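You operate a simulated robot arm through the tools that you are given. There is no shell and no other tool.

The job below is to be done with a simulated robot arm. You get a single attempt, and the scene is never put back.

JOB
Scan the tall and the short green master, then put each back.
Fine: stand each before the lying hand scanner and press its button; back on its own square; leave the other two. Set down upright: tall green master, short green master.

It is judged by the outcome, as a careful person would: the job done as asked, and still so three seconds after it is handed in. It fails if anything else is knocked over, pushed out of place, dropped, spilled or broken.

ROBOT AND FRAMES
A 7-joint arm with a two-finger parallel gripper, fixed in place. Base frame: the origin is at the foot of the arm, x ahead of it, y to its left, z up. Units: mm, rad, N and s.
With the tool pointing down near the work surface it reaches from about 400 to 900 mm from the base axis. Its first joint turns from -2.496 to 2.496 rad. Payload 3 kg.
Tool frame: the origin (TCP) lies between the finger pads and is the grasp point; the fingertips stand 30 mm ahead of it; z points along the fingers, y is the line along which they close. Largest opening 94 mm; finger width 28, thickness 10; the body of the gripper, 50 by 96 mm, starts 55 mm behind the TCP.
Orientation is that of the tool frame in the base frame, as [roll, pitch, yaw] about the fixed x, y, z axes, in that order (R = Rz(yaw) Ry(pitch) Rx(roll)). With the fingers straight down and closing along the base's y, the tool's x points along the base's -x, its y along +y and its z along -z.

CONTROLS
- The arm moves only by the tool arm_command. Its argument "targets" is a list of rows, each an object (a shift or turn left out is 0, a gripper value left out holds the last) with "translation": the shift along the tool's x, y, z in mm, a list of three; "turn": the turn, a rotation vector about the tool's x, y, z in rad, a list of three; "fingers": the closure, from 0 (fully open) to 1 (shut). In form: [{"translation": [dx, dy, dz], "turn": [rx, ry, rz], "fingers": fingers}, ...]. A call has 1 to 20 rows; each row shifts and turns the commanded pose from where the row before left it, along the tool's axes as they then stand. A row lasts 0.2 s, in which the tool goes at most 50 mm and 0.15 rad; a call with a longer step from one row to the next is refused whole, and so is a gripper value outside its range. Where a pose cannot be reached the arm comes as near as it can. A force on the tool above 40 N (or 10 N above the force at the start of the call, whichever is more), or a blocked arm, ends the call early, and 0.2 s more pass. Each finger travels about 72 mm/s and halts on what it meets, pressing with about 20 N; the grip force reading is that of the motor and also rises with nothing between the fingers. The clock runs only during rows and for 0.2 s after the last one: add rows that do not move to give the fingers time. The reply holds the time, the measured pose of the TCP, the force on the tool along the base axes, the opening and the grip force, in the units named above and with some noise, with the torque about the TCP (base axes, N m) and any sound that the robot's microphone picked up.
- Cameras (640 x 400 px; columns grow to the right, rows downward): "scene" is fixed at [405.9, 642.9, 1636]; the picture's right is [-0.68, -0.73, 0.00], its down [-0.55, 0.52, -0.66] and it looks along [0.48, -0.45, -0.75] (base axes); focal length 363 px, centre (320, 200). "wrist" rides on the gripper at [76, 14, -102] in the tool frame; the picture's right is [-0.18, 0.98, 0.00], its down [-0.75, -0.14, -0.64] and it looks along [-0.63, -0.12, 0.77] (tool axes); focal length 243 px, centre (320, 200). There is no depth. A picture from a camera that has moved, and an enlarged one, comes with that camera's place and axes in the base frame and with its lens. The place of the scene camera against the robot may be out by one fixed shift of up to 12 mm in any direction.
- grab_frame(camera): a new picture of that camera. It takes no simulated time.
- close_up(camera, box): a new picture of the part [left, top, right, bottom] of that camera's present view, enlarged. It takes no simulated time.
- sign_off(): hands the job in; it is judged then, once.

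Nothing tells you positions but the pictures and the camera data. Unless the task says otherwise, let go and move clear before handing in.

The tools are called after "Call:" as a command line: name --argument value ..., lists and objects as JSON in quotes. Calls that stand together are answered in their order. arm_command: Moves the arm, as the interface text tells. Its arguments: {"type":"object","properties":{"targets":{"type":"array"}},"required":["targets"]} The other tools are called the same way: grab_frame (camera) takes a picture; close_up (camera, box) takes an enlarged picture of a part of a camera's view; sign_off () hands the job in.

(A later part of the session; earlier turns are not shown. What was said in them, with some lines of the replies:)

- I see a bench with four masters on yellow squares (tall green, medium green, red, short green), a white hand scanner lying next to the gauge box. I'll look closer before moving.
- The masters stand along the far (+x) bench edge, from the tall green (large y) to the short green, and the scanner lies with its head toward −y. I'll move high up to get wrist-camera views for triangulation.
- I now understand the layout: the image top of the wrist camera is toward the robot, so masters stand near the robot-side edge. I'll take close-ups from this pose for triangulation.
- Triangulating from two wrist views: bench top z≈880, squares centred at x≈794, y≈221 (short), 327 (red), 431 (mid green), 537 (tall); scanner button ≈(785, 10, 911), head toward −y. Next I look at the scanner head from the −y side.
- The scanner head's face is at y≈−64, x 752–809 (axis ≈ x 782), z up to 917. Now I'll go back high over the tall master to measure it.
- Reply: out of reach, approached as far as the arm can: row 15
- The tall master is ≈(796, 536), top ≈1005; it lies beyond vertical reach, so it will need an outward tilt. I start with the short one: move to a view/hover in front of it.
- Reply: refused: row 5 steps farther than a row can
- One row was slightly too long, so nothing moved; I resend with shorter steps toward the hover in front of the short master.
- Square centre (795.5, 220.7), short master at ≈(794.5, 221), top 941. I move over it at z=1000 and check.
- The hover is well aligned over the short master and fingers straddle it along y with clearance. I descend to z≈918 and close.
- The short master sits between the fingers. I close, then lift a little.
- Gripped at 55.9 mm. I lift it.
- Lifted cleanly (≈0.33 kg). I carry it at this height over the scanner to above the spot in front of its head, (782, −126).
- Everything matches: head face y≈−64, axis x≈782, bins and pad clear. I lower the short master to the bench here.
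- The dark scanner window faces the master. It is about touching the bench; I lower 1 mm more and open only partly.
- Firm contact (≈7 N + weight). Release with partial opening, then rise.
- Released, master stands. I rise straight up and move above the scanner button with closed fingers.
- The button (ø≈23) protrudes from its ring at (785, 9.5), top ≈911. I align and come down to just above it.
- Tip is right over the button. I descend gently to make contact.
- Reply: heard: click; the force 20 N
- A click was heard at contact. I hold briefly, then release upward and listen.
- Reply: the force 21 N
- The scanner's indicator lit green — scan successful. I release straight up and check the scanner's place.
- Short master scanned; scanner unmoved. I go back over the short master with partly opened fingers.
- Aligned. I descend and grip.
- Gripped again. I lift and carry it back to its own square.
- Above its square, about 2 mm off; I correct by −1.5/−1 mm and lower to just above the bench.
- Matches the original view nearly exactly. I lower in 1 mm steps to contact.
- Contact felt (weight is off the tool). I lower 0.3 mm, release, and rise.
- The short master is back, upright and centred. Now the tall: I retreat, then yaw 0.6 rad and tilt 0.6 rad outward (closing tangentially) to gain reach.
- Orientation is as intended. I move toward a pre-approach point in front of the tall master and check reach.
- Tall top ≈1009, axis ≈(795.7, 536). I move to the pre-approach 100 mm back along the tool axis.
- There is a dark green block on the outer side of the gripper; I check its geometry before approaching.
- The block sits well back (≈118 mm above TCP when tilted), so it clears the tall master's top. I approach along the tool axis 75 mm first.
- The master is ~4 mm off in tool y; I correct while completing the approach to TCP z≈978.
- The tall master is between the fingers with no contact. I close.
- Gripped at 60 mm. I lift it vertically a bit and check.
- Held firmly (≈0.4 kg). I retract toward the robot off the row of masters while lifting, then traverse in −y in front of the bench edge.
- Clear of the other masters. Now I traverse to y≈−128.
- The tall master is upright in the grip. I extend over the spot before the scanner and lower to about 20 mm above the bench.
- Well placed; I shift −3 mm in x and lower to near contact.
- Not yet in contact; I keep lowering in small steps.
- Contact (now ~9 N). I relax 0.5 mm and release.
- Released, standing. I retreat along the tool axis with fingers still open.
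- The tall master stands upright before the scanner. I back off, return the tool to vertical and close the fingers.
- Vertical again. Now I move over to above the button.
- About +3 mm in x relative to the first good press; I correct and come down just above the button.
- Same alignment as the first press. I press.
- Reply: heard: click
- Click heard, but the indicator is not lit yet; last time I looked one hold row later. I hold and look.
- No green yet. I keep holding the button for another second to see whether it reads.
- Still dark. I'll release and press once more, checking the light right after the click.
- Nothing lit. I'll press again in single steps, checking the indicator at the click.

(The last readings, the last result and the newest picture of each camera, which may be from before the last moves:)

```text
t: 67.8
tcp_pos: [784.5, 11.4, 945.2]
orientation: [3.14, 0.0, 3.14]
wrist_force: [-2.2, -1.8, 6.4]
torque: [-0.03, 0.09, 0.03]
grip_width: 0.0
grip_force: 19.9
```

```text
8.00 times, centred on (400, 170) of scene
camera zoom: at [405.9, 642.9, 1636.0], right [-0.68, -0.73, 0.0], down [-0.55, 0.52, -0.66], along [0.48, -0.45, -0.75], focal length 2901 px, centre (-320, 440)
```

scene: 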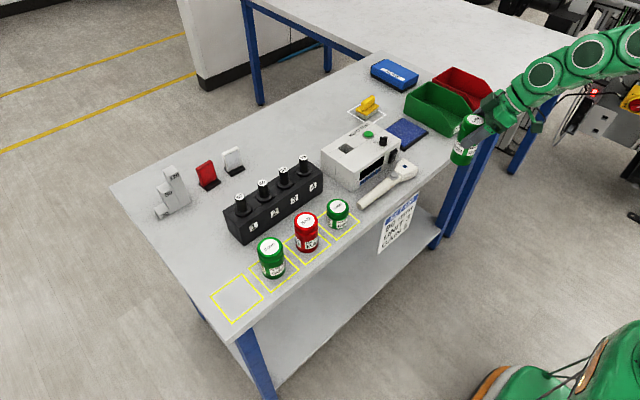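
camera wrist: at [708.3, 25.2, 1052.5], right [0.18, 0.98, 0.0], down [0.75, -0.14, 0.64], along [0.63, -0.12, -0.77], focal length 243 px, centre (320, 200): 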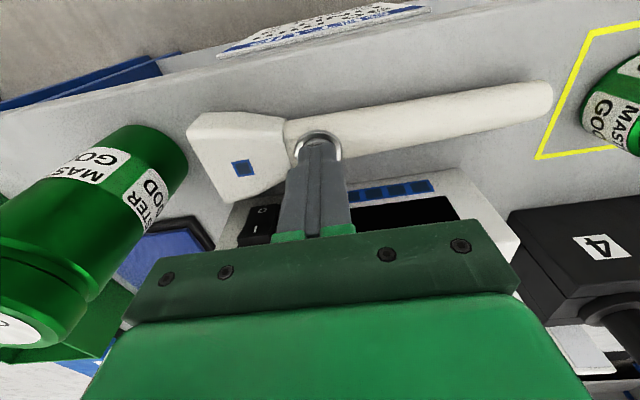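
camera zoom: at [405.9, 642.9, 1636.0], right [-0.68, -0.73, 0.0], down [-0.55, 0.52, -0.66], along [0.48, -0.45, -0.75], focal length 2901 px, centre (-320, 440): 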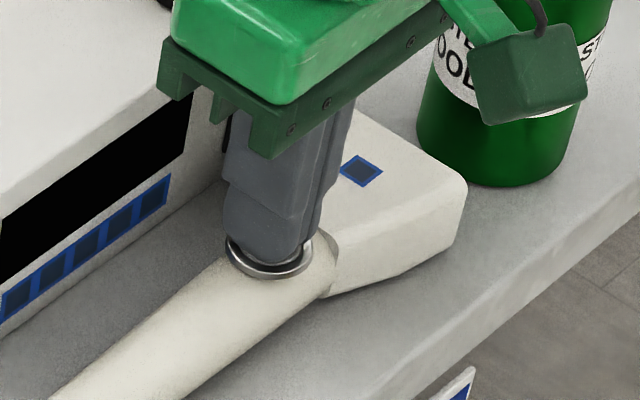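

Call:
arm_command --targets '[{"translation": [0, 0, 2]}]'

Call:
close_up --camera "scene" --box '[370, 145, 430, 195]'

```text
t: 68.2
tcp_pos: [784.0, 10.8, 945.7]
orientation: [-3.141, 0.002, 3.141]
wrist_force: [-2.5, -0.7, 12.9]
torque: [-0.03, 0.17, -0.01]
grip_width: 0.3
grip_force: 19.7
```

```text
8.00 times, centred on (400, 170) of scene
camera zoom: at [405.9, 642.9, 1636.0], right [-0.68, -0.73, 0.0], down [-0.55, 0.52, -0.66], along [0.48, -0.45, -0.75], focal length 2901 px, centre (-320, 440)
```

zoom: 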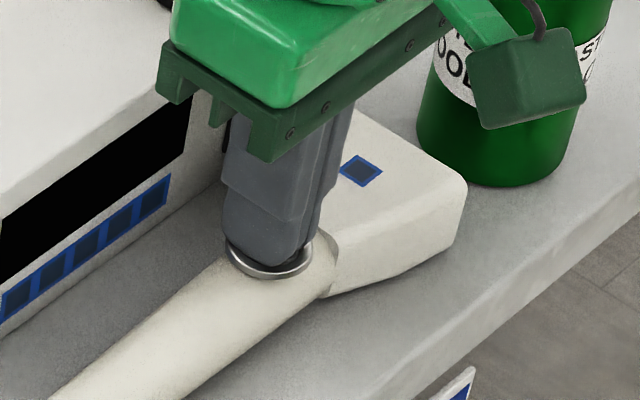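

Call:
arm_command --targets '[{"translation": [0, 0, 1.5]}]'

Call:
close_up --camera "scene" --box '[370, 145, 430, 195]'

```text
t: 68.6
tcp_pos: [784.2, 10.8, 941.7]
orientation: [3.141, 0.002, 3.14]
wrist_force: [-1.4, -2.1, 19.8]
torque: [-0.12, 0.14, 0.04]
grip_width: 0.0
grip_force: 20.1
```

```text
8.00 times, centred on (400, 170) of scene
camera zoom: at [405.9, 642.9, 1636.0], right [-0.68, -0.73, 0.0], down [-0.55, 0.52, -0.66], along [0.48, -0.45, -0.75], focal length 2901 px, centre (-320, 440)
```

zoom: 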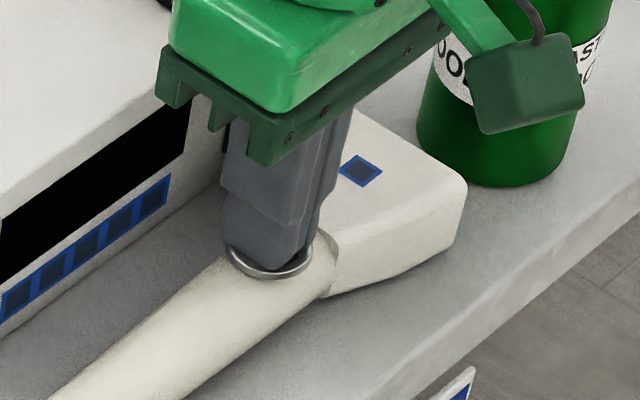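

No click this time; I press a little deeper.

Call:
arm_command --targets '[{"translation": [0, 0, 1]}]'

Call:
close_up --camera "scene" --box '[370, 145, 430, 195]'

```text
t: 69.0
tcp_pos: [783.9, 9.7, 940.9]
orientation: [-3.141, 0.002, 3.14]
wrist_force: [1.9, -3.2, 23.8]
torque: [-0.09, 0.05, 0.0]
grip_width: 0.1
grip_force: 20.3
```

```text
8.00 times, centred on (400, 170) of scene
camera zoom: at [405.9, 642.9, 1636.0], right [-0.68, -0.73, 0.0], down [-0.55, 0.52, -0.66], along [0.48, -0.45, -0.75], focal length 2901 px, centre (-320, 440)
```

zoom: 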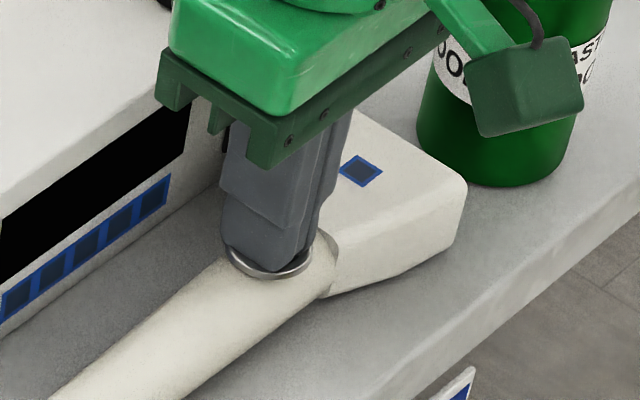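

No click; perhaps the button had not re-armed. I lift well clear and inspect it.

Call:
arm_command --targets '[{"translation": [0, 0, -5]}, {"translation": [0, 0, -15]}, {"translation": [0, 0, -25]}, {"translation": [0, 0, -22]}, {"translation": [0, 0, 0]}]'

Call:
close_up --camera "wrist" --box '[270, 80, 370, 160]'

Call:
close_up --camera "scene" --box '[370, 145, 430, 195]'

Call:
grab_frame --camera "wrist"

```text
t: 70.2
tcp_pos: [782.7, 11.9, 1006.9]
orientation: [-3.141, -0.002, -3.141]
wrist_force: [0.1, -0.5, 0.3]
torque: [0.01, -0.02, 0.04]
grip_width: 0.2
grip_force: 20.1
```

```text
5.00 times, centred on (320, 120) of wrist
camera zoom: at [707.9, 26.8, 1110.2], right [0.18, 0.98, 0.0], down [0.75, -0.14, 0.64], along [0.63, -0.12, -0.77], focal length 1213 px, centre (320, 600)
```

zoom: 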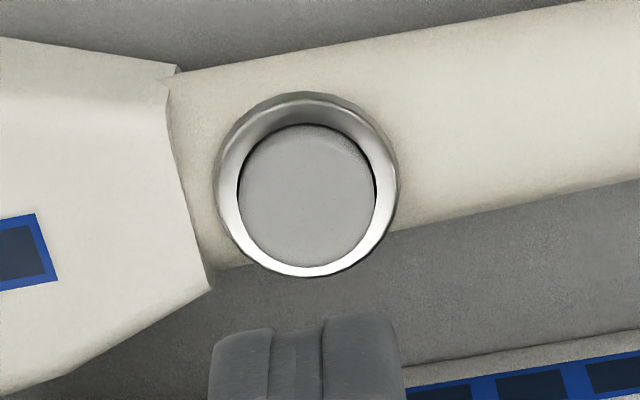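

```text
8.00 times, centred on (400, 170) of scene
camera zoom: at [405.9, 642.9, 1636.0], right [-0.68, -0.73, 0.0], down [-0.55, 0.52, -0.66], along [0.48, -0.45, -0.75], focal length 2901 px, centre (-320, 440)
```

zoom: 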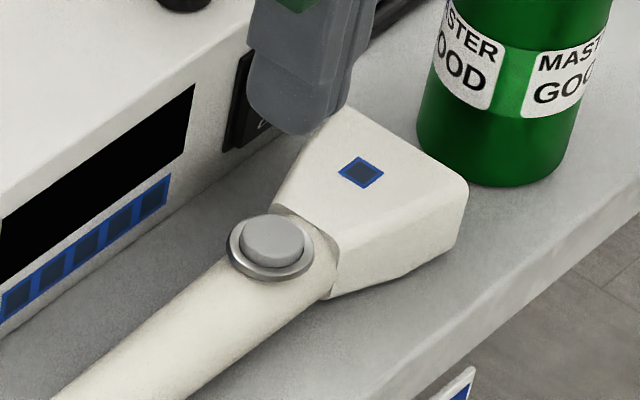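

```text
taken
camera wrist: at [707.9, 26.8, 1110.2], right [0.18, 0.98, 0.0], down [0.75, -0.14, 0.64], along [0.63, -0.12, -0.77], focal length 243 px, centre (320, 200)
```

wrist: 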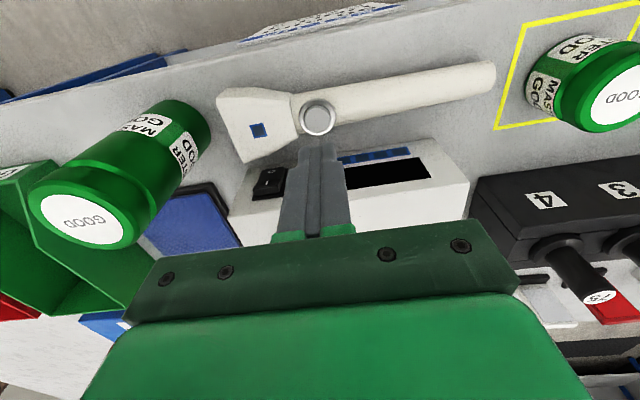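

Scanner and button look fine. I repeat the press with the earlier profile, looking at the indicator immediately.

Call:
arm_command --targets '[{"translation": [-1.5, -1.0, 20]}, {"translation": [0, 0, 25]}, {"translation": [0, 0, 13]}, {"translation": [0, 0, 4]}, {"translation": [0, 0, 2]}]'

Call:
close_up --camera "scene" --box '[370, 145, 430, 195]'

```text
t: 71.4
tcp_pos: [786.1, 8.6, 944.2]
orientation: [-3.141, 0.002, 3.14]
wrist_force: [3.7, -5.1, 16.1]
torque: [-0.1, -0.05, 0.02]
grip_width: 0.0
grip_force: 19.9
heard: click
```

```text
8.00 times, centred on (400, 170) of scene
camera zoom: at [405.9, 642.9, 1636.0], right [-0.68, -0.73, 0.0], down [-0.55, 0.52, -0.66], along [0.48, -0.45, -0.75], focal length 2901 px, centre (-320, 440)
```

zoom: 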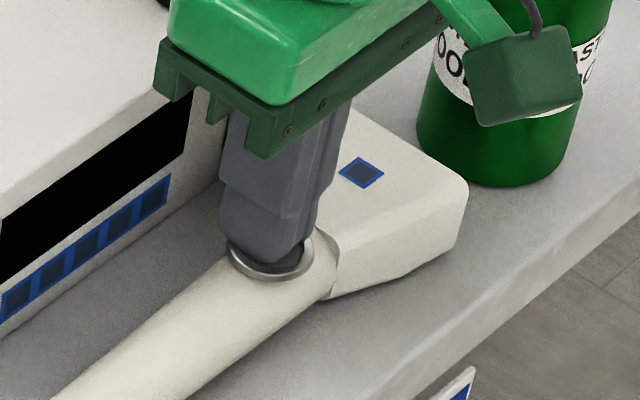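

Clicked, dark. I hold one row and look again as on the first scan.

Call:
arm_command --targets '[{"translation": [0, 0, 0]}]'

Call:
close_up --camera "scene" --box '[370, 145, 430, 195]'

```text
t: 71.8
tcp_pos: [785.5, 9.5, 942.2]
orientation: [-3.14, 0.002, 3.14]
wrist_force: [4.3, -4.3, 16.9]
torque: [-0.18, -0.03, 0.02]
grip_width: 0.3
grip_force: 19.6
```

```text
8.00 times, centred on (400, 170) of scene
camera zoom: at [405.9, 642.9, 1636.0], right [-0.68, -0.73, 0.0], down [-0.55, 0.52, -0.66], along [0.48, -0.45, -0.75], focal length 2901 px, centre (-320, 440)
```

zoom: 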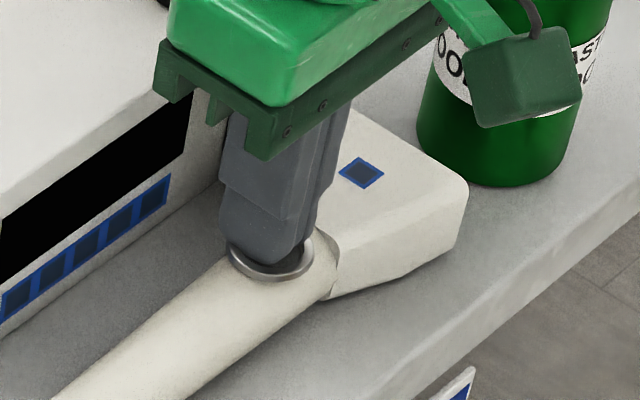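

The tall isn't read here though the button clicks. Its label band is higher (z≈916–951) than the short's, so at this close range it likely sits above the scanner's field; I'll re-stand it farther away on the same axis. First back off.

Call:
arm_command --targets '[{"translation": [0, 0, -5]}, {"translation": [0, 0, -20]}, {"translation": [0, 0, -38]}, {"translation": [32, 0, -22]}, {"translation": [32, 0, -20]}, {"translation": [33, 0, -22]}, {"translation": [0, -43, 0], "fingers": 0.0}, {"translation": [0, -43, 0]}, {"translation": [0, -43, 0]}, {"translation": [0, -43, 0]}, {"turn": [0, 0, -0.15]}, {"turn": [0, 0, -0.15]}, {"turn": [0, 0, -0.15]}, {"turn": [0, 0, -0.15]}, {"turn": [0, -0.15, 0]}, {"turn": [0, -0.15, 0]}, {"turn": [0, -0.15, 0]}, {"turn": [0, -0.15, 0]}, {"translation": [0, 0, 0]}]'

Call:
grab_frame --camera "wrist"

Call:
close_up --camera "scene" --box '[350, 60, 510, 200]'

```text
t: 75.8
tcp_pos: [688.0, -161.1, 1070.5]
orientation: [3.141, 0.6, -2.544]
wrist_force: [-1.2, 0.7, 0.5]
torque: [0.0, 0.02, -0.01]
grip_width: 93.9
grip_force: 0.1
```

```text
taken
camera wrist: at [580.8, -217.9, 1112.4], right [-0.43, 0.9, 0.1], down [0.29, 0.03, 0.96], along [0.85, 0.44, -0.28], focal length 243 px, centre (320, 200)
```

wrist: 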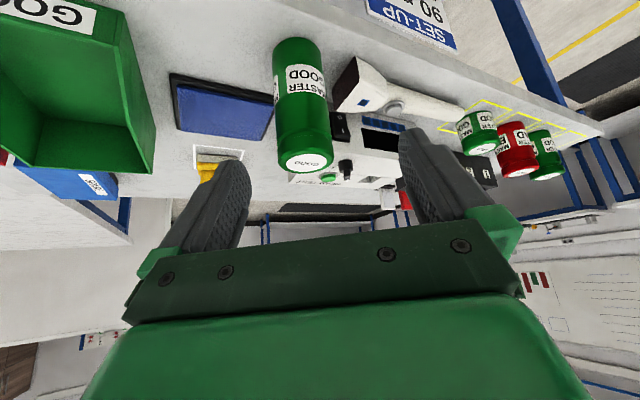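

```text
2.86 times, centred on (430, 130) of scene
camera zoom: at [405.9, 642.9, 1636.0], right [-0.68, -0.73, 0.0], down [-0.55, 0.52, -0.66], along [0.48, -0.45, -0.75], focal length 1036 px, centre (6, 400)
```

zoom: 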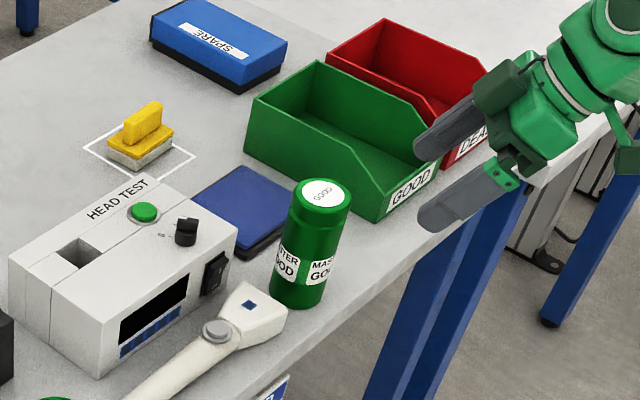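

The tall stands at ≈(781.4, −127). I go to the pre-grasp point and approach along the tool axis.

Call:
arm_command --targets '[{"translation": [-13.6, -12.3, 15.4]}, {"translation": [-13.7, -12.4, 15.4]}, {"translation": [0, 0, 25]}, {"translation": [0, 0, 25]}, {"translation": [0, 0, 25]}, {"translation": [0, 0, 0]}]'

Call:
grab_frame --camera "wrist"

```text
t: 77.2
tcp_pos: [769.2, -134.1, 997.0]
orientation: [3.141, 0.599, -2.545]
wrist_force: [-0.5, -0.5, -0.4]
torque: [-0.02, 0.0, 0.0]
grip_width: 94.0
grip_force: 0.2
```

```text
taken
camera wrist: at [662.6, -191.1, 1040.0], right [-0.43, 0.9, 0.1], down [0.29, 0.03, 0.96], along [0.85, 0.44, -0.28], focal length 243 px, centre (320, 200)
```

wrist: 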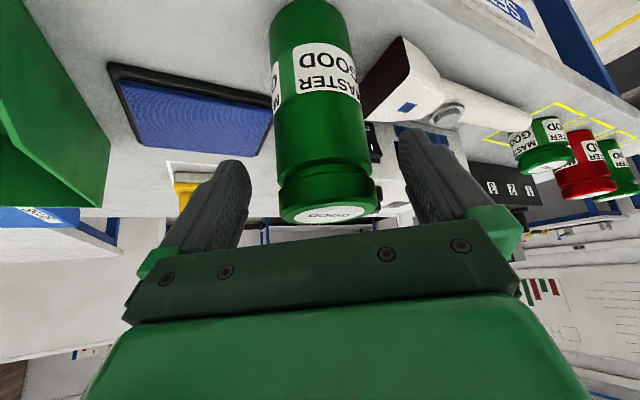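

Well aligned; I complete the approach and close.

Call:
arm_command --targets '[{"translation": [-0.5, 1.5, 9]}, {"translation": [-0.5, 0, 8]}, {"translation": [0, 0, 6]}, {"translation": [0, 0, 0]}, {"fingers": 1.0}, {"fingers": 1.0}, {"fingers": 1.0}, {"fingers": 1.0}]'

Call:
grab_frame --camera "wrist"

```text
t: 79.0
tcp_pos: [781.9, -126.0, 979.6]
orientation: [-3.141, 0.6, -2.542]
wrist_force: [1.1, 1.4, 3.6]
torque: [-0.02, -0.18, 0.01]
grip_width: 60.1
grip_force: 19.5
```

```text
taken
camera wrist: at [674.1, -182.1, 1021.7], right [-0.43, 0.9, 0.1], down [0.29, 0.03, 0.96], along [0.85, 0.44, -0.28], focal length 243 px, centre (320, 200)
```

wrist: 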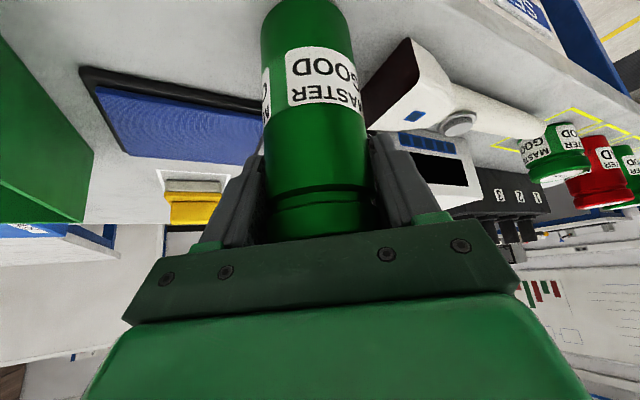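

Gripped. I lift 20 mm, move it ≈57 mm farther from the window along the axis, and lower to near contact.

Call:
arm_command --targets '[{"translation": [-3.4, 0, -4.95]}, {"translation": [-7.9, 0, -11.55]}, {"translation": [13.28, -23.5, -9.09]}, {"translation": [13.28, -23.5, -9.09]}, {"translation": [0, 0, 0]}, {"translation": [5.65, 0, 8.25]}, {"translation": [3.4, 0, 4.95]}, {"translation": [0, 0, 0]}]'

Call:
close_up --camera "scene" --box '[350, 60, 510, 200]'

Call:
grab_frame --camera "wrist"

```text
t: 80.8
tcp_pos: [781.5, -184.3, 984.5]
orientation: [3.141, 0.599, -2.544]
wrist_force: [0.1, 0.7, -3.7]
torque: [0.01, 0.0, -0.01]
grip_width: 60.2
grip_force: 19.7
```

```text
2.86 times, centred on (430, 130) of scene
camera zoom: at [405.9, 642.9, 1636.0], right [-0.68, -0.73, 0.0], down [-0.55, 0.52, -0.66], along [0.48, -0.45, -0.75], focal length 1036 px, centre (6, 400)
```

zoom: 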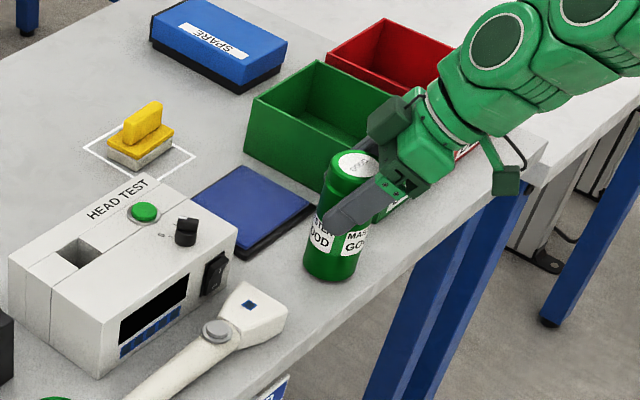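

```text
taken
camera wrist: at [673.6, -240.1, 1025.5], right [-0.43, 0.9, 0.1], down [0.29, 0.03, 0.96], along [0.85, 0.44, -0.28], focal length 243 px, centre (320, 200)
```

wrist: 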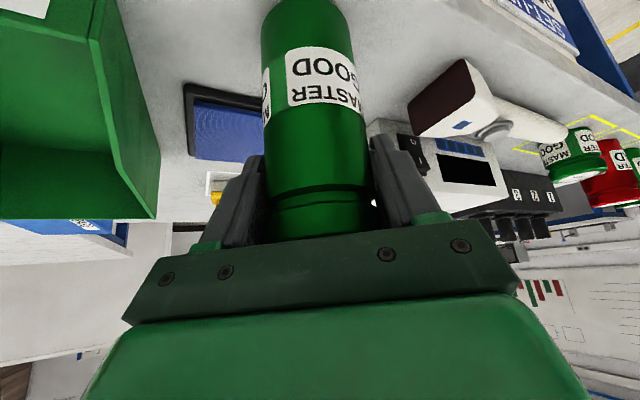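

Lowering gently to contact.

Call:
arm_command --targets '[{"translation": [1.7, 0, 2.48]}, {"translation": [0.56, 0, 0.83]}, {"translation": [0, 0, 0]}]'

```text
t: 81.6
tcp_pos: [780.6, -184.7, 979.2]
orientation: [3.141, 0.599, -2.543]
wrist_force: [-0.8, 0.0, 0.4]
torque: [-0.16, -0.04, 0.01]
grip_width: 60.1
grip_force: 20.2
```

Contact (weight off the tool). I release and retreat along the tool axis, then go to the button as before.

Call:
arm_command --targets '[{"translation": [0.2, 0, 0.3]}, {"fingers": 0.1}, {"fingers": 0.1}, {"fingers": 0.1}]'

Call:
arm_command --targets '[{"translation": [0, 0, -15]}, {"translation": [0, 0, -25]}, {"translation": [0, 0, -35]}, {"translation": [0, 0, -35]}, {"translation": [0, 0, 0]}]'

Call:
grab_frame --camera "wrist"

Call:
close_up --camera "scene" --box '[350, 60, 510, 200]'

```text
t: 82.6
tcp_pos: [780.8, -184.1, 978.2]
orientation: [-3.141, 0.601, -2.543]
wrist_force: [-1.1, 0.0, 0.6]
torque: [-0.03, 0.02, 0.01]
grip_width: 84.6
grip_force: 0.1
```

```text
t: 83.8
tcp_pos: [728.9, -218.2, 1068.4]
orientation: [3.142, 0.601, -2.543]
wrist_force: [0.2, 1.2, 0.3]
torque: [-0.02, -0.01, -0.01]
grip_width: 84.5
grip_force: 0.0
```

```text
taken
camera wrist: at [622.3, -273.6, 1111.6], right [-0.43, 0.9, 0.1], down [0.29, 0.03, 0.96], along [0.85, 0.44, -0.28], focal length 243 px, centre (320, 200)
```

wrist: 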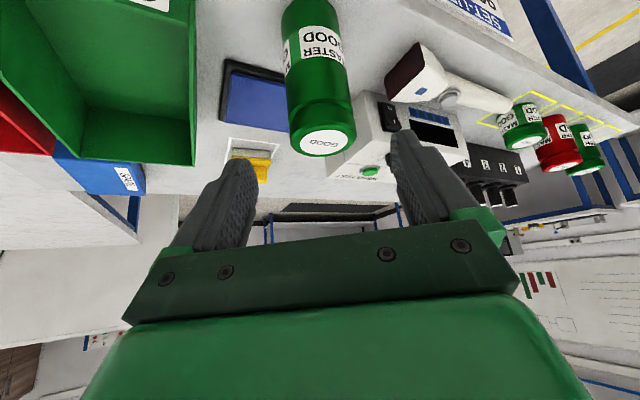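

```text
2.86 times, centred on (430, 130) of scene
camera zoom: at [405.9, 642.9, 1636.0], right [-0.68, -0.73, 0.0], down [-0.55, 0.52, -0.66], along [0.48, -0.45, -0.75], focal length 1036 px, centre (6, 400)
```

zoom: 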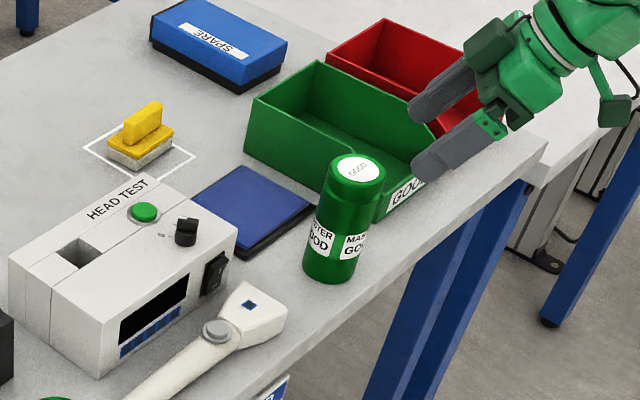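

Standing well. Back to vertical, closed fingers, and over the button.

Call:
arm_command --targets '[{"translation": [27.2, 22.6, -18.6], "fingers": 1.0}, {"turn": [0, 0.15, 0]}, {"turn": [0, 0.15, 0]}, {"turn": [0, 0.15, 0]}, {"turn": [0, 0.15, 0]}, {"turn": [0, 0, 0.15]}, {"turn": [0, 0, 0.15]}, {"turn": [0, 0, 0.15]}, {"turn": [0, 0, 0.15]}, {"translation": [0, 45.5, 0]}, {"translation": [0, 45.5, 0]}, {"translation": [0, 45.5, 0]}, {"translation": [0, 45.5, 0]}, {"translation": [0, 45.5, 0]}, {"translation": [-32, 0, 20]}, {"translation": [-32, 0, 20]}, {"translation": [-32, 0, 20]}, {"translation": [0, 0, 0]}]'

Call:
close_up --camera "wrist" --box '[270, 80, 370, 160]'

Call:
grab_frame --camera "wrist"

```text
t: 87.6
tcp_pos: [783.9, 7.4, 1009.2]
orientation: [-3.141, -0.004, 3.139]
wrist_force: [0.0, -0.3, -0.3]
torque: [0.01, 0.0, 0.0]
grip_width: 0.2
grip_force: 19.7
```

```text
5.00 times, centred on (320, 120) of wrist
camera zoom: at [709.0, 21.4, 1113.2], right [0.19, 0.98, 0.0], down [0.75, -0.14, 0.64], along [0.63, -0.12, -0.77], focal length 1213 px, centre (320, 600)
```

zoom: 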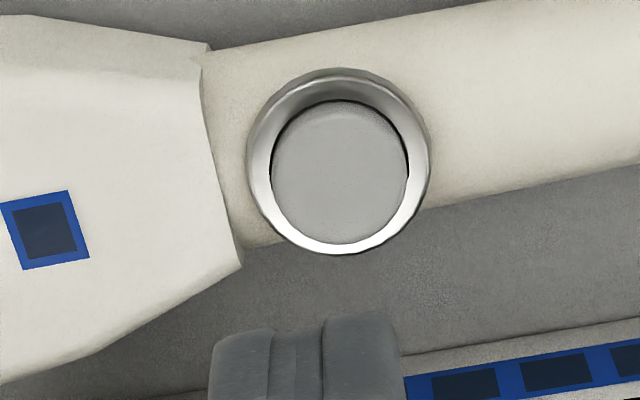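

```text
taken
camera wrist: at [709.0, 21.4, 1113.2], right [0.19, 0.98, 0.0], down [0.75, -0.14, 0.64], along [0.63, -0.12, -0.77], focal length 243 px, centre (320, 200)
```

wrist: 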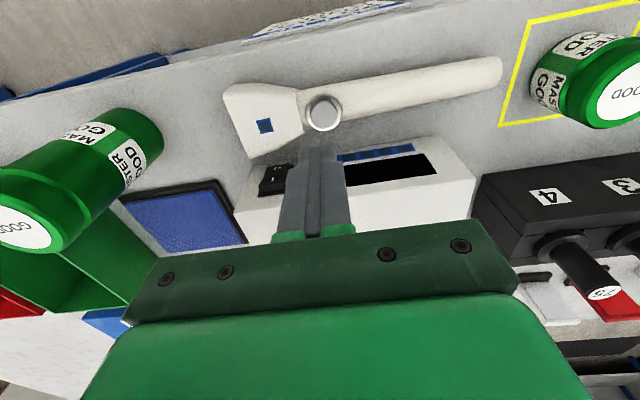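

I need +3.7 mm in y and −2.4 mm in x for the same alignment as before; then descend and press.

Call:
arm_command --targets '[{"translation": [2.4, 3.7, 20]}, {"translation": [0, 0, 25]}, {"translation": [0, 0, 14]}, {"translation": [0, 0, 0]}]'

Call:
close_up --camera "scene" --box '[370, 145, 430, 195]'

```text
t: 88.6
tcp_pos: [781.9, 9.3, 950.8]
orientation: [-3.14, 0.0, -3.141]
wrist_force: [0.0, 0.3, 0.7]
torque: [0.01, 0.0, 0.03]
grip_width: 0.2
grip_force: 19.9
```

```text
8.00 times, centred on (400, 170) of scene
camera zoom: at [405.9, 642.9, 1636.0], right [-0.68, -0.73, 0.0], down [-0.55, 0.52, -0.66], along [0.48, -0.45, -0.75], focal length 2901 px, centre (-320, 440)
```

zoom: 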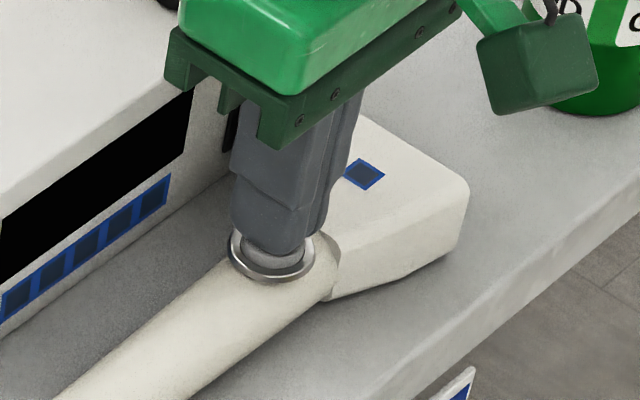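

Aligned on the button. I press only as deep as needed for the click.

Call:
arm_command --targets '[{"translation": [0, 0, 4]}, {"translation": [0, 0, 2]}, {"translation": [0, 0, 1]}]'

Call:
close_up --camera "scene" --box '[370, 145, 430, 195]'

```text
t: 89.4
tcp_pos: [782.3, 10.8, 944.5]
orientation: [-3.14, 0.001, 3.14]
wrist_force: [-1.9, -4.5, 11.9]
torque: [-0.17, 0.15, 0.0]
grip_width: 0.0
grip_force: 19.7
heard: click
```

```text
8.00 times, centred on (400, 170) of scene
camera zoom: at [405.9, 642.9, 1636.0], right [-0.68, -0.73, 0.0], down [-0.55, 0.52, -0.66], along [0.48, -0.45, -0.75], focal length 2901 px, centre (-320, 440)
```

zoom: 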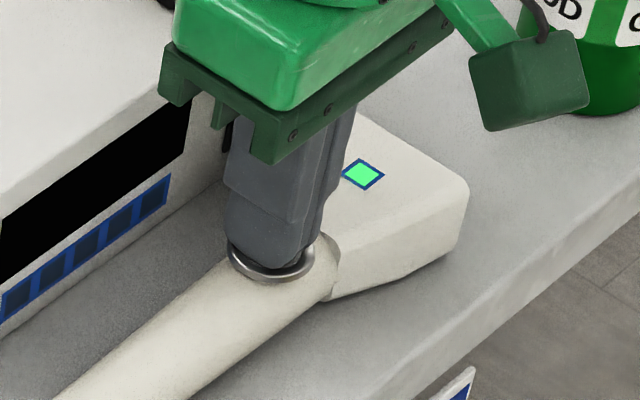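

Click and green light: the tall master is scanned. I release straight up and go back for the tall master.

Call:
arm_command --targets '[{"translation": [0, 0, -4]}, {"translation": [0, 0, -18]}, {"translation": [0, 0, -38]}, {"translation": [32, 0, -20]}, {"translation": [32, 0, -20]}, {"translation": [32, 0, -20]}, {"translation": [0, -45.5, 0], "fingers": 0.0}, {"translation": [0, -45.5, 0]}, {"translation": [0, -45.5, 0]}, {"translation": [0, -45.5, 0]}, {"translation": [0, -45.5, 0]}, {"turn": [0, 0, -0.15]}, {"turn": [0, 0, -0.15]}, {"turn": [0, 0, -0.15]}, {"turn": [0, 0, -0.15]}, {"turn": [0, -0.15, 0]}, {"turn": [0, -0.15, 0]}, {"turn": [0, -0.15, 0]}, {"turn": [0, -0.15, 0]}, {"translation": [0, 0, 0]}]'

Call:
grab_frame --camera "wrist"

Call:
close_up --camera "scene" --box '[350, 60, 510, 200]'

```text
t: 93.6
tcp_pos: [687.1, -216.2, 1064.9]
orientation: [3.141, 0.603, -2.543]
wrist_force: [-0.2, 0.2, 0.5]
torque: [0.04, 0.0, 0.02]
grip_width: 94.0
grip_force: 0.0
```

```text
taken
camera wrist: at [579.8, -270.9, 1106.8], right [-0.43, 0.9, 0.1], down [0.29, 0.03, 0.96], along [0.85, 0.44, -0.28], focal length 243 px, centre (320, 200)
```

wrist: 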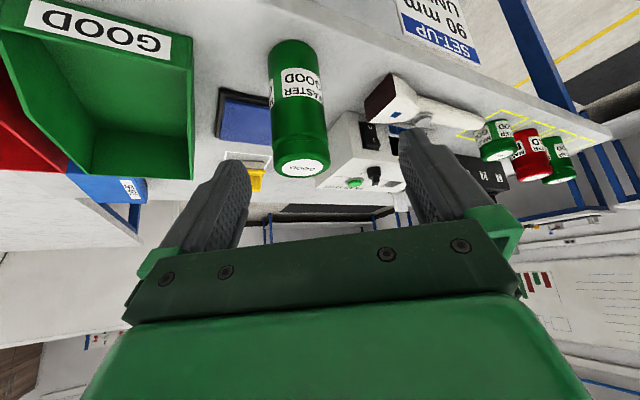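

```text
2.86 times, centred on (430, 130) of scene
camera zoom: at [405.9, 642.9, 1636.0], right [-0.68, -0.73, 0.0], down [-0.55, 0.52, -0.66], along [0.48, -0.45, -0.75], focal length 1036 px, centre (6, 400)
```

zoom: 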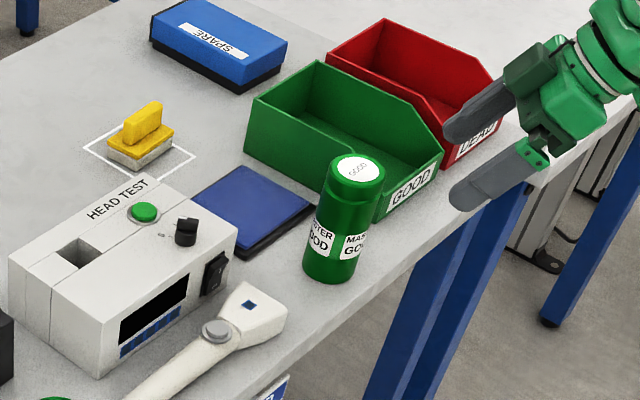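

Tall at ≈(780.7, −184). I approach it again along the tool axis.

Call:
arm_command --targets '[{"translation": [-14.8, -13.1, 12.8]}, {"translation": [-14.8, -13.2, 12.8]}, {"translation": [0, 0, 25]}, {"translation": [0, 0, 25]}, {"translation": [0, 0, 25]}, {"translation": [0, 0, 0]}]'

Call:
grab_frame --camera "wrist"

```text
t: 95.0
tcp_pos: [768.2, -188.4, 996.8]
orientation: [-3.141, 0.6, -2.545]
wrist_force: [-0.7, 0.1, 0.1]
torque: [0.02, 0.01, 0.02]
grip_width: 93.9
grip_force: 0.1
```

```text
taken
camera wrist: at [661.4, -245.0, 1039.0], right [-0.43, 0.9, 0.1], down [0.29, 0.03, 0.96], along [0.85, 0.44, -0.28], focal length 243 px, centre (320, 200)
```

wrist: 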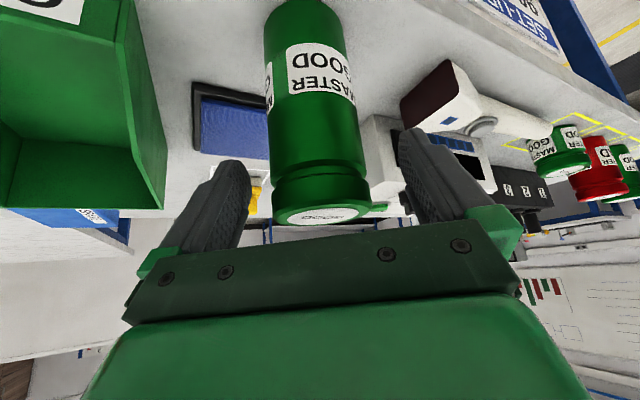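

I correct −3.2 mm in tool y, finish the approach and grip.

Call:
arm_command --targets '[{"translation": [0, -3.2, 9]}, {"translation": [0, 0, 8]}, {"translation": [0, 0, 5.7]}, {"translation": [0, 0, 0]}, {"fingers": 1.0}, {"fingers": 1.0}, {"fingers": 1.0}, {"fingers": 1.0}]'

Call:
grab_frame --camera "wrist"

```text
t: 96.8
tcp_pos: [780.1, -185.8, 978.5]
orientation: [-3.142, 0.601, -2.542]
wrist_force: [1.6, 2.6, 4.5]
torque: [0.02, -0.27, 0.06]
grip_width: 60.1
grip_force: 20.0
```

```text
taken
camera wrist: at [673.8, -241.4, 1021.1], right [-0.43, 0.9, 0.1], down [0.29, 0.03, 0.96], along [0.85, 0.44, -0.28], focal length 243 px, centre (320, 200)
```

wrist: 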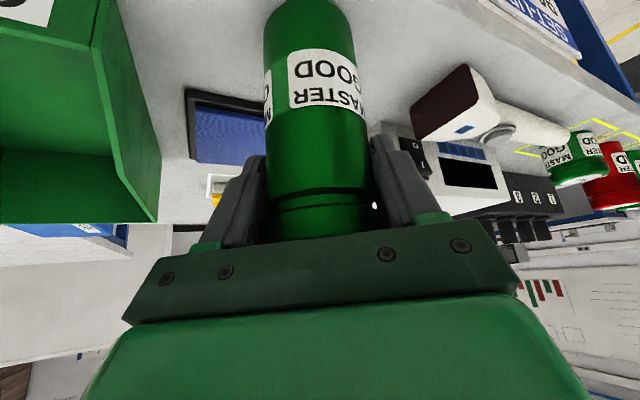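

Gripped. I lift 80 mm and retract off the bench edge.

Call:
arm_command --targets '[{"translation": [-2.82, 0, -4.13]}, {"translation": [-14.1, 0, -20.6]}, {"translation": [-14.1, 0, -20.6]}, {"translation": [-14.1, 0, -20.6]}, {"translation": [18.4, 15.2, -12.6]}, {"translation": [18.4, 15.2, -12.6]}, {"translation": [18.4, 15.2, -12.6]}, {"translation": [18.4, 15.2, -12.6]}, {"translation": [0, 0, 0]}]'

Call:
close_up --camera "scene" --box '[340, 60, 540, 220]'

```text
t: 98.8
tcp_pos: [671.7, -187.0, 1059.4]
orientation: [3.141, 0.6, -2.542]
wrist_force: [0.0, 0.1, -5.2]
torque: [0.01, 0.0, -0.02]
grip_width: 60.4
grip_force: 20.1
```

```text
2.50 times, centred on (440, 140) of scene
camera zoom: at [405.9, 642.9, 1636.0], right [-0.68, -0.73, 0.0], down [-0.55, 0.52, -0.66], along [0.48, -0.45, -0.75], focal length 907 px, centre (20, 350)
```

zoom: 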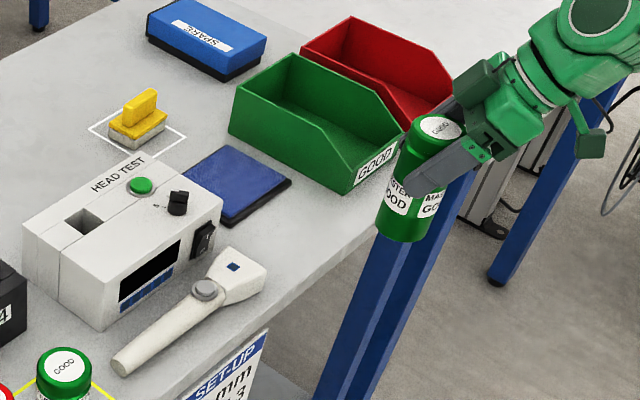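

Clear and upright. Traverse back toward y≈534.

Call:
arm_command --targets '[{"translation": [-11.65, 20.63, 7.97]}, {"translation": [-19.9, 35.3, 13.6]}, {"translation": [-19.9, 35.3, 13.6]}, {"translation": [-19.9, 35.3, 13.6]}, {"translation": [-19.9, 35.3, 13.6]}, {"translation": [-19.9, 35.3, 13.6]}, {"translation": [-19.9, 35.3, 13.6]}, {"translation": [-19.9, 35.3, 13.6]}, {"translation": [-19.9, 35.3, 13.6]}, {"translation": [-19.9, 35.3, 13.6]}, {"translation": [-19.9, 35.3, 13.6]}, {"translation": [-19.9, 35.3, 13.6]}, {"translation": [-19.9, 35.3, 13.6]}, {"translation": [-19.9, 35.3, 13.6]}, {"translation": [-19.9, 35.3, 13.6]}, {"translation": [-19.9, 35.3, 13.6]}, {"translation": [-19.9, 35.3, 13.6]}, {"translation": [-9.3, 16.5, 6.4]}, {"translation": [0, 0, 0]}]'

Call:
grab_frame --camera "wrist"

Call:
grab_frame --camera "scene"

```text
t: 102.8
tcp_pos: [671.3, 541.3, 1062.0]
orientation: [3.141, 0.601, -2.543]
wrist_force: [-0.5, -0.1, -4.0]
torque: [-0.01, 0.01, 0.0]
grip_width: 60.2
grip_force: 19.8
```

```text
taken
camera wrist: at [565.0, 486.0, 1103.2], right [-0.43, 0.9, 0.1], down [0.29, 0.03, 0.96], along [0.85, 0.44, -0.28], focal length 243 px, centre (320, 200)
```

wrist: 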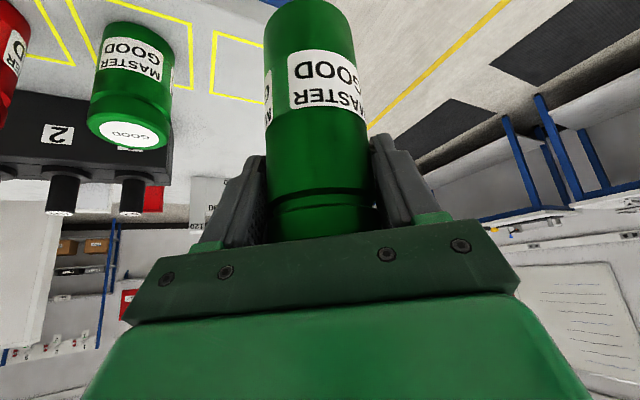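

```text
taken
```

scene: 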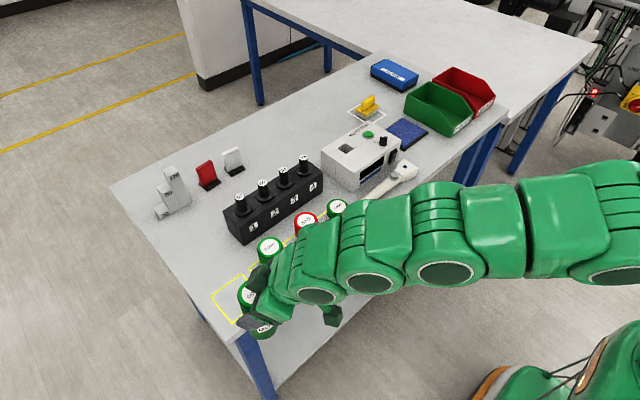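

Now I extend over its square while descending to ≈30 mm above the bench.

Call:
arm_command --targets '[{"translation": [-10.8, -15.1, 19.45]}, {"translation": [-10.8, -15.1, 19.45]}, {"translation": [-10.8, -15.1, 19.45]}, {"translation": [-10.8, -15.1, 19.45]}, {"translation": [-10.8, -15.1, 19.45]}, {"translation": [0, 0, 0]}]'

Call:
grab_frame --camera "wrist"

Call:
close_up --camera "scene" --box '[200, 190, 340, 320]'

```text
t: 104.2
tcp_pos: [797.1, 537.1, 1009.2]
orientation: [-3.141, 0.599, -2.543]
wrist_force: [-0.2, -1.0, -4.1]
torque: [-0.04, 0.0, -0.02]
grip_width: 60.2
grip_force: 19.7
```

```text
taken
camera wrist: at [690.8, 480.9, 1052.2], right [-0.43, 0.9, 0.1], down [0.29, 0.03, 0.96], along [0.85, 0.44, -0.28], focal length 243 px, centre (320, 200)
```

wrist: 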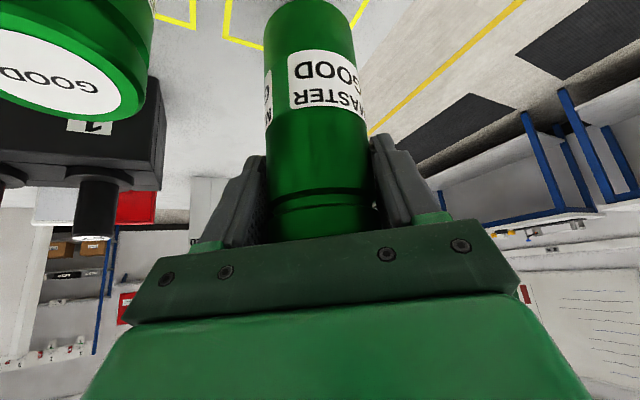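

```text
3.08 times, centred on (270, 255) of scene
camera zoom: at [405.9, 642.9, 1636.0], right [-0.68, -0.73, 0.0], down [-0.55, 0.52, -0.66], along [0.48, -0.45, -0.75], focal length 1116 px, centre (474, 31)
```

zoom: 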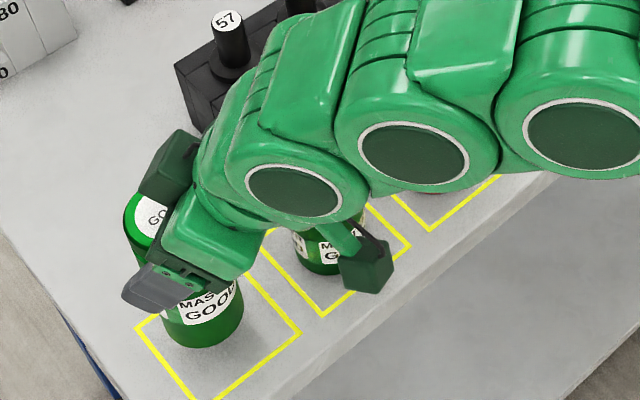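

Within 2 mm of the original pose; I correct (−1, −2) and lower to near contact.

Call:
arm_command --targets '[{"translation": [7.26, -1.09, 7.14]}, {"translation": [5.65, 0, 8.25]}, {"translation": [3.39, 0, 4.95]}, {"translation": [0, 0, 0]}]'

Call:
grab_frame --camera "wrist"

Call:
close_up --camera "scene" --box '[200, 190, 340, 320]'

```text
t: 105.2
tcp_pos: [797.4, 533.6, 983.1]
orientation: [3.141, 0.598, -2.544]
wrist_force: [0.5, -0.3, -4.2]
torque: [0.01, 0.02, -0.01]
grip_width: 60.1
grip_force: 20.0
```

```text
taken
camera wrist: at [690.3, 478.2, 1025.2], right [-0.43, 0.9, 0.1], down [0.29, 0.03, 0.96], along [0.85, 0.44, -0.28], focal length 243 px, centre (320, 200)
```

wrist: 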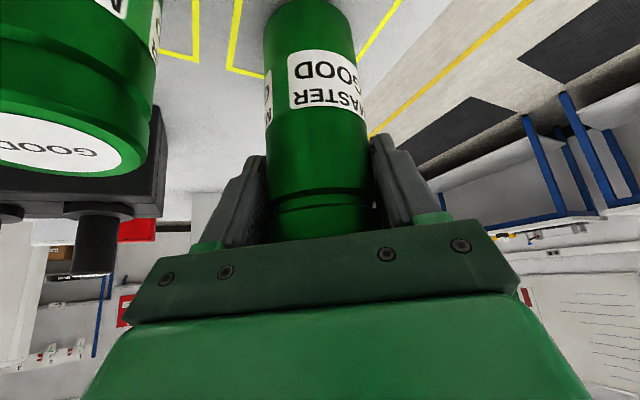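

```text
3.08 times, centred on (270, 255) of scene
camera zoom: at [405.9, 642.9, 1636.0], right [-0.68, -0.73, 0.0], down [-0.55, 0.52, -0.66], along [0.48, -0.45, -0.75], focal length 1116 px, centre (474, 31)
```

zoom: 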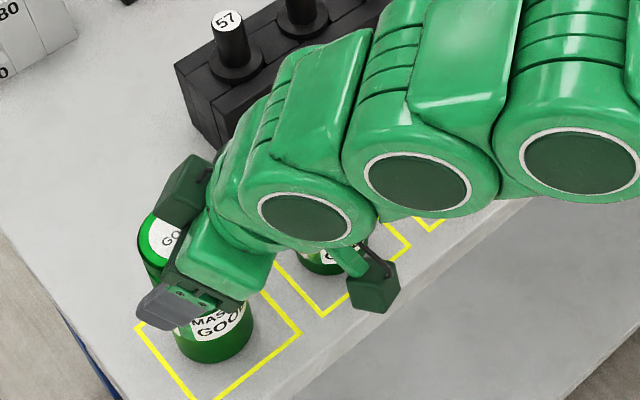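

Position matches the original view. I lower in small steps to contact.

Call:
arm_command --targets '[{"translation": [1.13, 0, 1.65]}, {"translation": [0.56, 0, 0.83]}, {"translation": [0, 0, 0]}]'

```text
t: 106.0
tcp_pos: [796.6, 533.4, 980.1]
orientation: [3.14, 0.599, -2.544]
wrist_force: [0.6, 0.7, -3.8]
torque: [0.01, -0.02, -0.01]
grip_width: 60.3
grip_force: 20.3
```

Call:
arm_command --targets '[{"translation": [0.45, 0, 0.66]}, {"translation": [0, 0, 0]}]'

```text
t: 106.6
tcp_pos: [795.7, 534.5, 979.1]
orientation: [3.142, 0.599, -2.544]
wrist_force: [0.2, 1.2, -3.7]
torque: [-0.02, -0.02, -0.02]
grip_width: 60.1
grip_force: 20.2
```

Call:
arm_command --targets '[{"translation": [0.4, 0, 0.58]}, {"translation": [0, 0, 0]}]'

```text
t: 107.2
tcp_pos: [796.9, 533.9, 978.4]
orientation: [-3.141, 0.6, -2.542]
wrist_force: [-0.5, 2.4, 1.2]
torque: [0.0, -0.02, 0.0]
grip_width: 60.1
grip_force: 19.8
```

Contact felt. I release and check before retreating.

Call:
arm_command --targets '[{"fingers": 0.05}, {"fingers": 0.05}, {"fingers": 0.05}, {"fingers": 0.05}]'

Call:
grab_frame --camera "wrist"

```text
t: 108.2
tcp_pos: [795.4, 532.8, 978.3]
orientation: [3.141, 0.599, -2.543]
wrist_force: [0.6, -0.7, 0.0]
torque: [-0.03, 0.0, 0.06]
grip_width: 89.1
grip_force: 0.1
```

```text
taken
camera wrist: at [689.4, 477.9, 1020.8], right [-0.43, 0.9, 0.1], down [0.29, 0.03, 0.96], along [0.85, 0.44, -0.28], focal length 243 px, centre (320, 200)
```

wrist: 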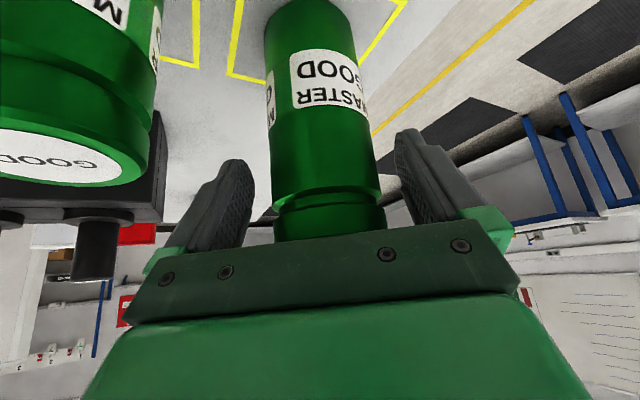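

Nearly identical to the view before the first grasp. I retreat along the tool axis and then away from the bench.

Call:
arm_command --targets '[{"translation": [0, 0, -12]}, {"translation": [0, 0, -25]}, {"translation": [0, 0, -35]}, {"translation": [0, 0, -38]}, {"translation": [27.2, 22.6, -18.6]}, {"translation": [27.2, 22.6, -18.6]}, {"translation": [27.2, 22.6, -18.6]}, {"translation": [0, 0, 0]}]'

Call:
grab_frame --camera "wrist"

Call:
grab_frame --camera "scene"

```text
t: 110.0
tcp_pos: [623.2, 498.9, 1070.4]
orientation: [-3.14, 0.6, -2.543]
wrist_force: [-0.3, -0.1, -0.1]
torque: [-0.01, 0.04, -0.01]
grip_width: 89.2
grip_force: 0.0
```

```text
taken
camera wrist: at [516.8, 443.1, 1112.7], right [-0.43, 0.9, 0.1], down [0.29, 0.03, 0.96], along [0.85, 0.44, -0.28], focal length 243 px, centre (320, 200)
```

wrist: 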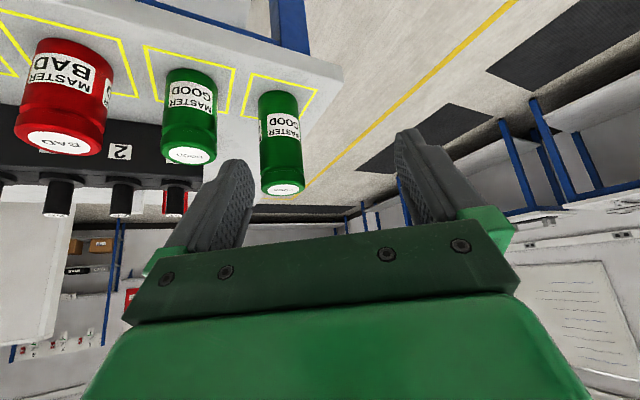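

```text
taken
```

scene: 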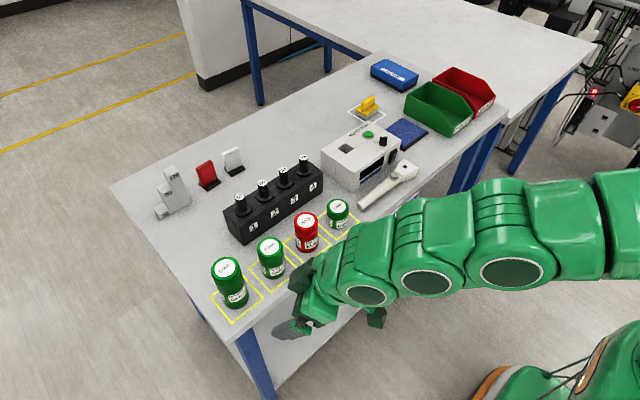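

Both masters stand on their squares. I withdraw the arm fully to get an unobstructed final check.

Call:
arm_command --targets '[{"translation": [20.5, -36.3, -14.0]}, {"translation": [20.5, -36.3, -14.0]}, {"translation": [20.5, -36.3, -14.0]}, {"translation": [20.5, -36.3, -14.0]}, {"translation": [20.5, -36.3, -14.0]}, {"translation": [20.5, -36.3, -14.0]}, {"turn": [0, 0.15, 0]}, {"turn": [0, 0.15, 0]}, {"turn": [0, 0.15, 0]}, {"turn": [0, 0.15, 0]}, {"turn": [0, 0, 0.15]}, {"turn": [0, 0, 0.15]}, {"turn": [0, 0, 0.15]}, {"turn": [0, 0, 0.15]}, {"translation": [30, -30, -20]}, {"translation": [20, -40, -20]}, {"translation": [20, -40, -20]}, {"translation": [0, -45, -15]}, {"translation": [0, 0, 0]}]'

Call:
grab_frame --camera "scene"

Call:
close_up --camera "scene" --box '[200, 180, 360, 320]'

Call:
close_up --camera "scene" --box '[350, 110, 450, 220]'

Call:
grab_frame --camera "wrist"

```text
t: 114.0
tcp_pos: [555.0, 79.4, 1146.2]
orientation: [-3.14, 0.0, -3.141]
wrist_force: [-0.2, -0.2, -0.4]
torque: [-0.02, -0.01, -0.01]
grip_width: 89.4
grip_force: 0.0
```

```text
taken
```

scene: 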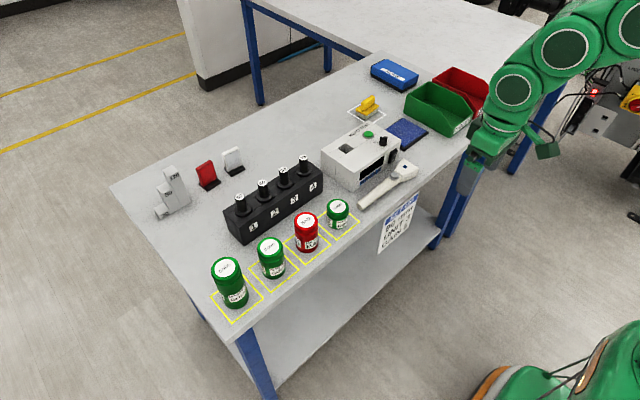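

```text
2.86 times, centred on (280, 250) of scene
camera zoom: at [405.9, 642.9, 1636.0], right [-0.68, -0.73, 0.0], down [-0.55, 0.52, -0.66], along [0.48, -0.45, -0.75], focal length 1036 px, centre (434, 57)
```

zoom: 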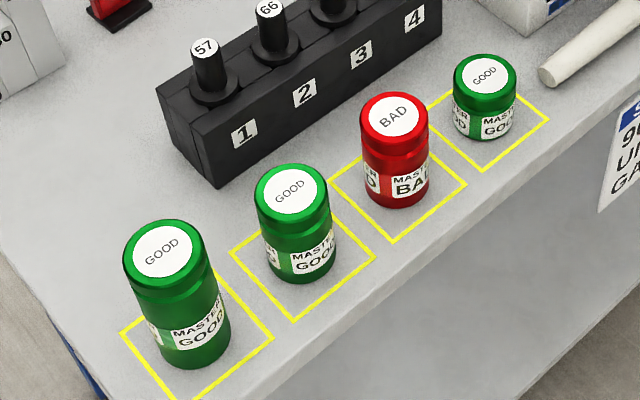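

```text
3.64 times, centred on (400, 165) of scene
camera zoom: at [405.9, 642.9, 1636.0], right [-0.68, -0.73, 0.0], down [-0.55, 0.52, -0.66], along [0.48, -0.45, -0.75], focal length 1319 px, centre (29, 327)
```

zoom: 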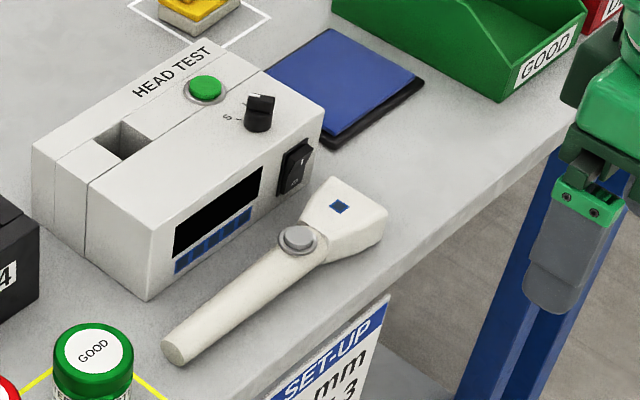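

```text
taken
camera wrist: at [479.8, 94.3, 1248.3], right [0.19, 0.98, 0.0], down [0.75, -0.14, 0.64], along [0.63, -0.12, -0.77], focal length 243 px, centre (320, 200)
```

wrist: 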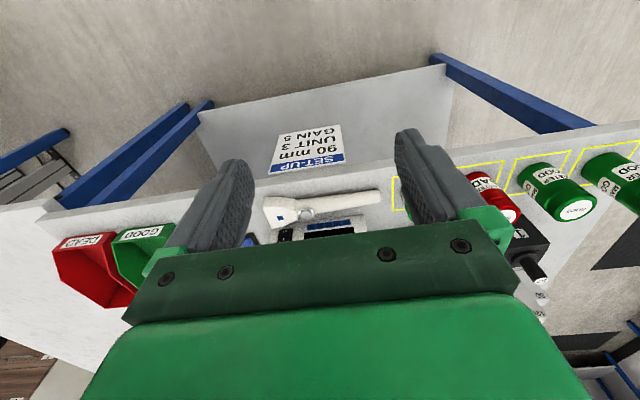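

Everything is where it should be: both green masters upright and centred on their own squares, the mid-green and red masters untouched, and the scanner within about 2 mm of where it lay. Both scans gave a green light. The arm is clear, so I hand in.

Call:
sign_off

```text
The job is handed in.
```

Both green masters are scanned and standing upright, centred on their own squares. The job is handed in.

- **Short green master:** it read on the first press, with a click and a green light.
- **Tall green master:** it was not read where I first stood it, about 33 mm from the scanner window. I pressed the button three times there and the light never came on. Its label sits higher than the short one's, so I re-stood it about 90 mm from the window. The next press gave a click and a green light.
- **Everything else:** I never touched the red or the mid-height green master. Pressing the button shifted the hand scanner by about 2 mm from where it lay. Nothing was knocked over or dropped, and the arm is clear of the bench.
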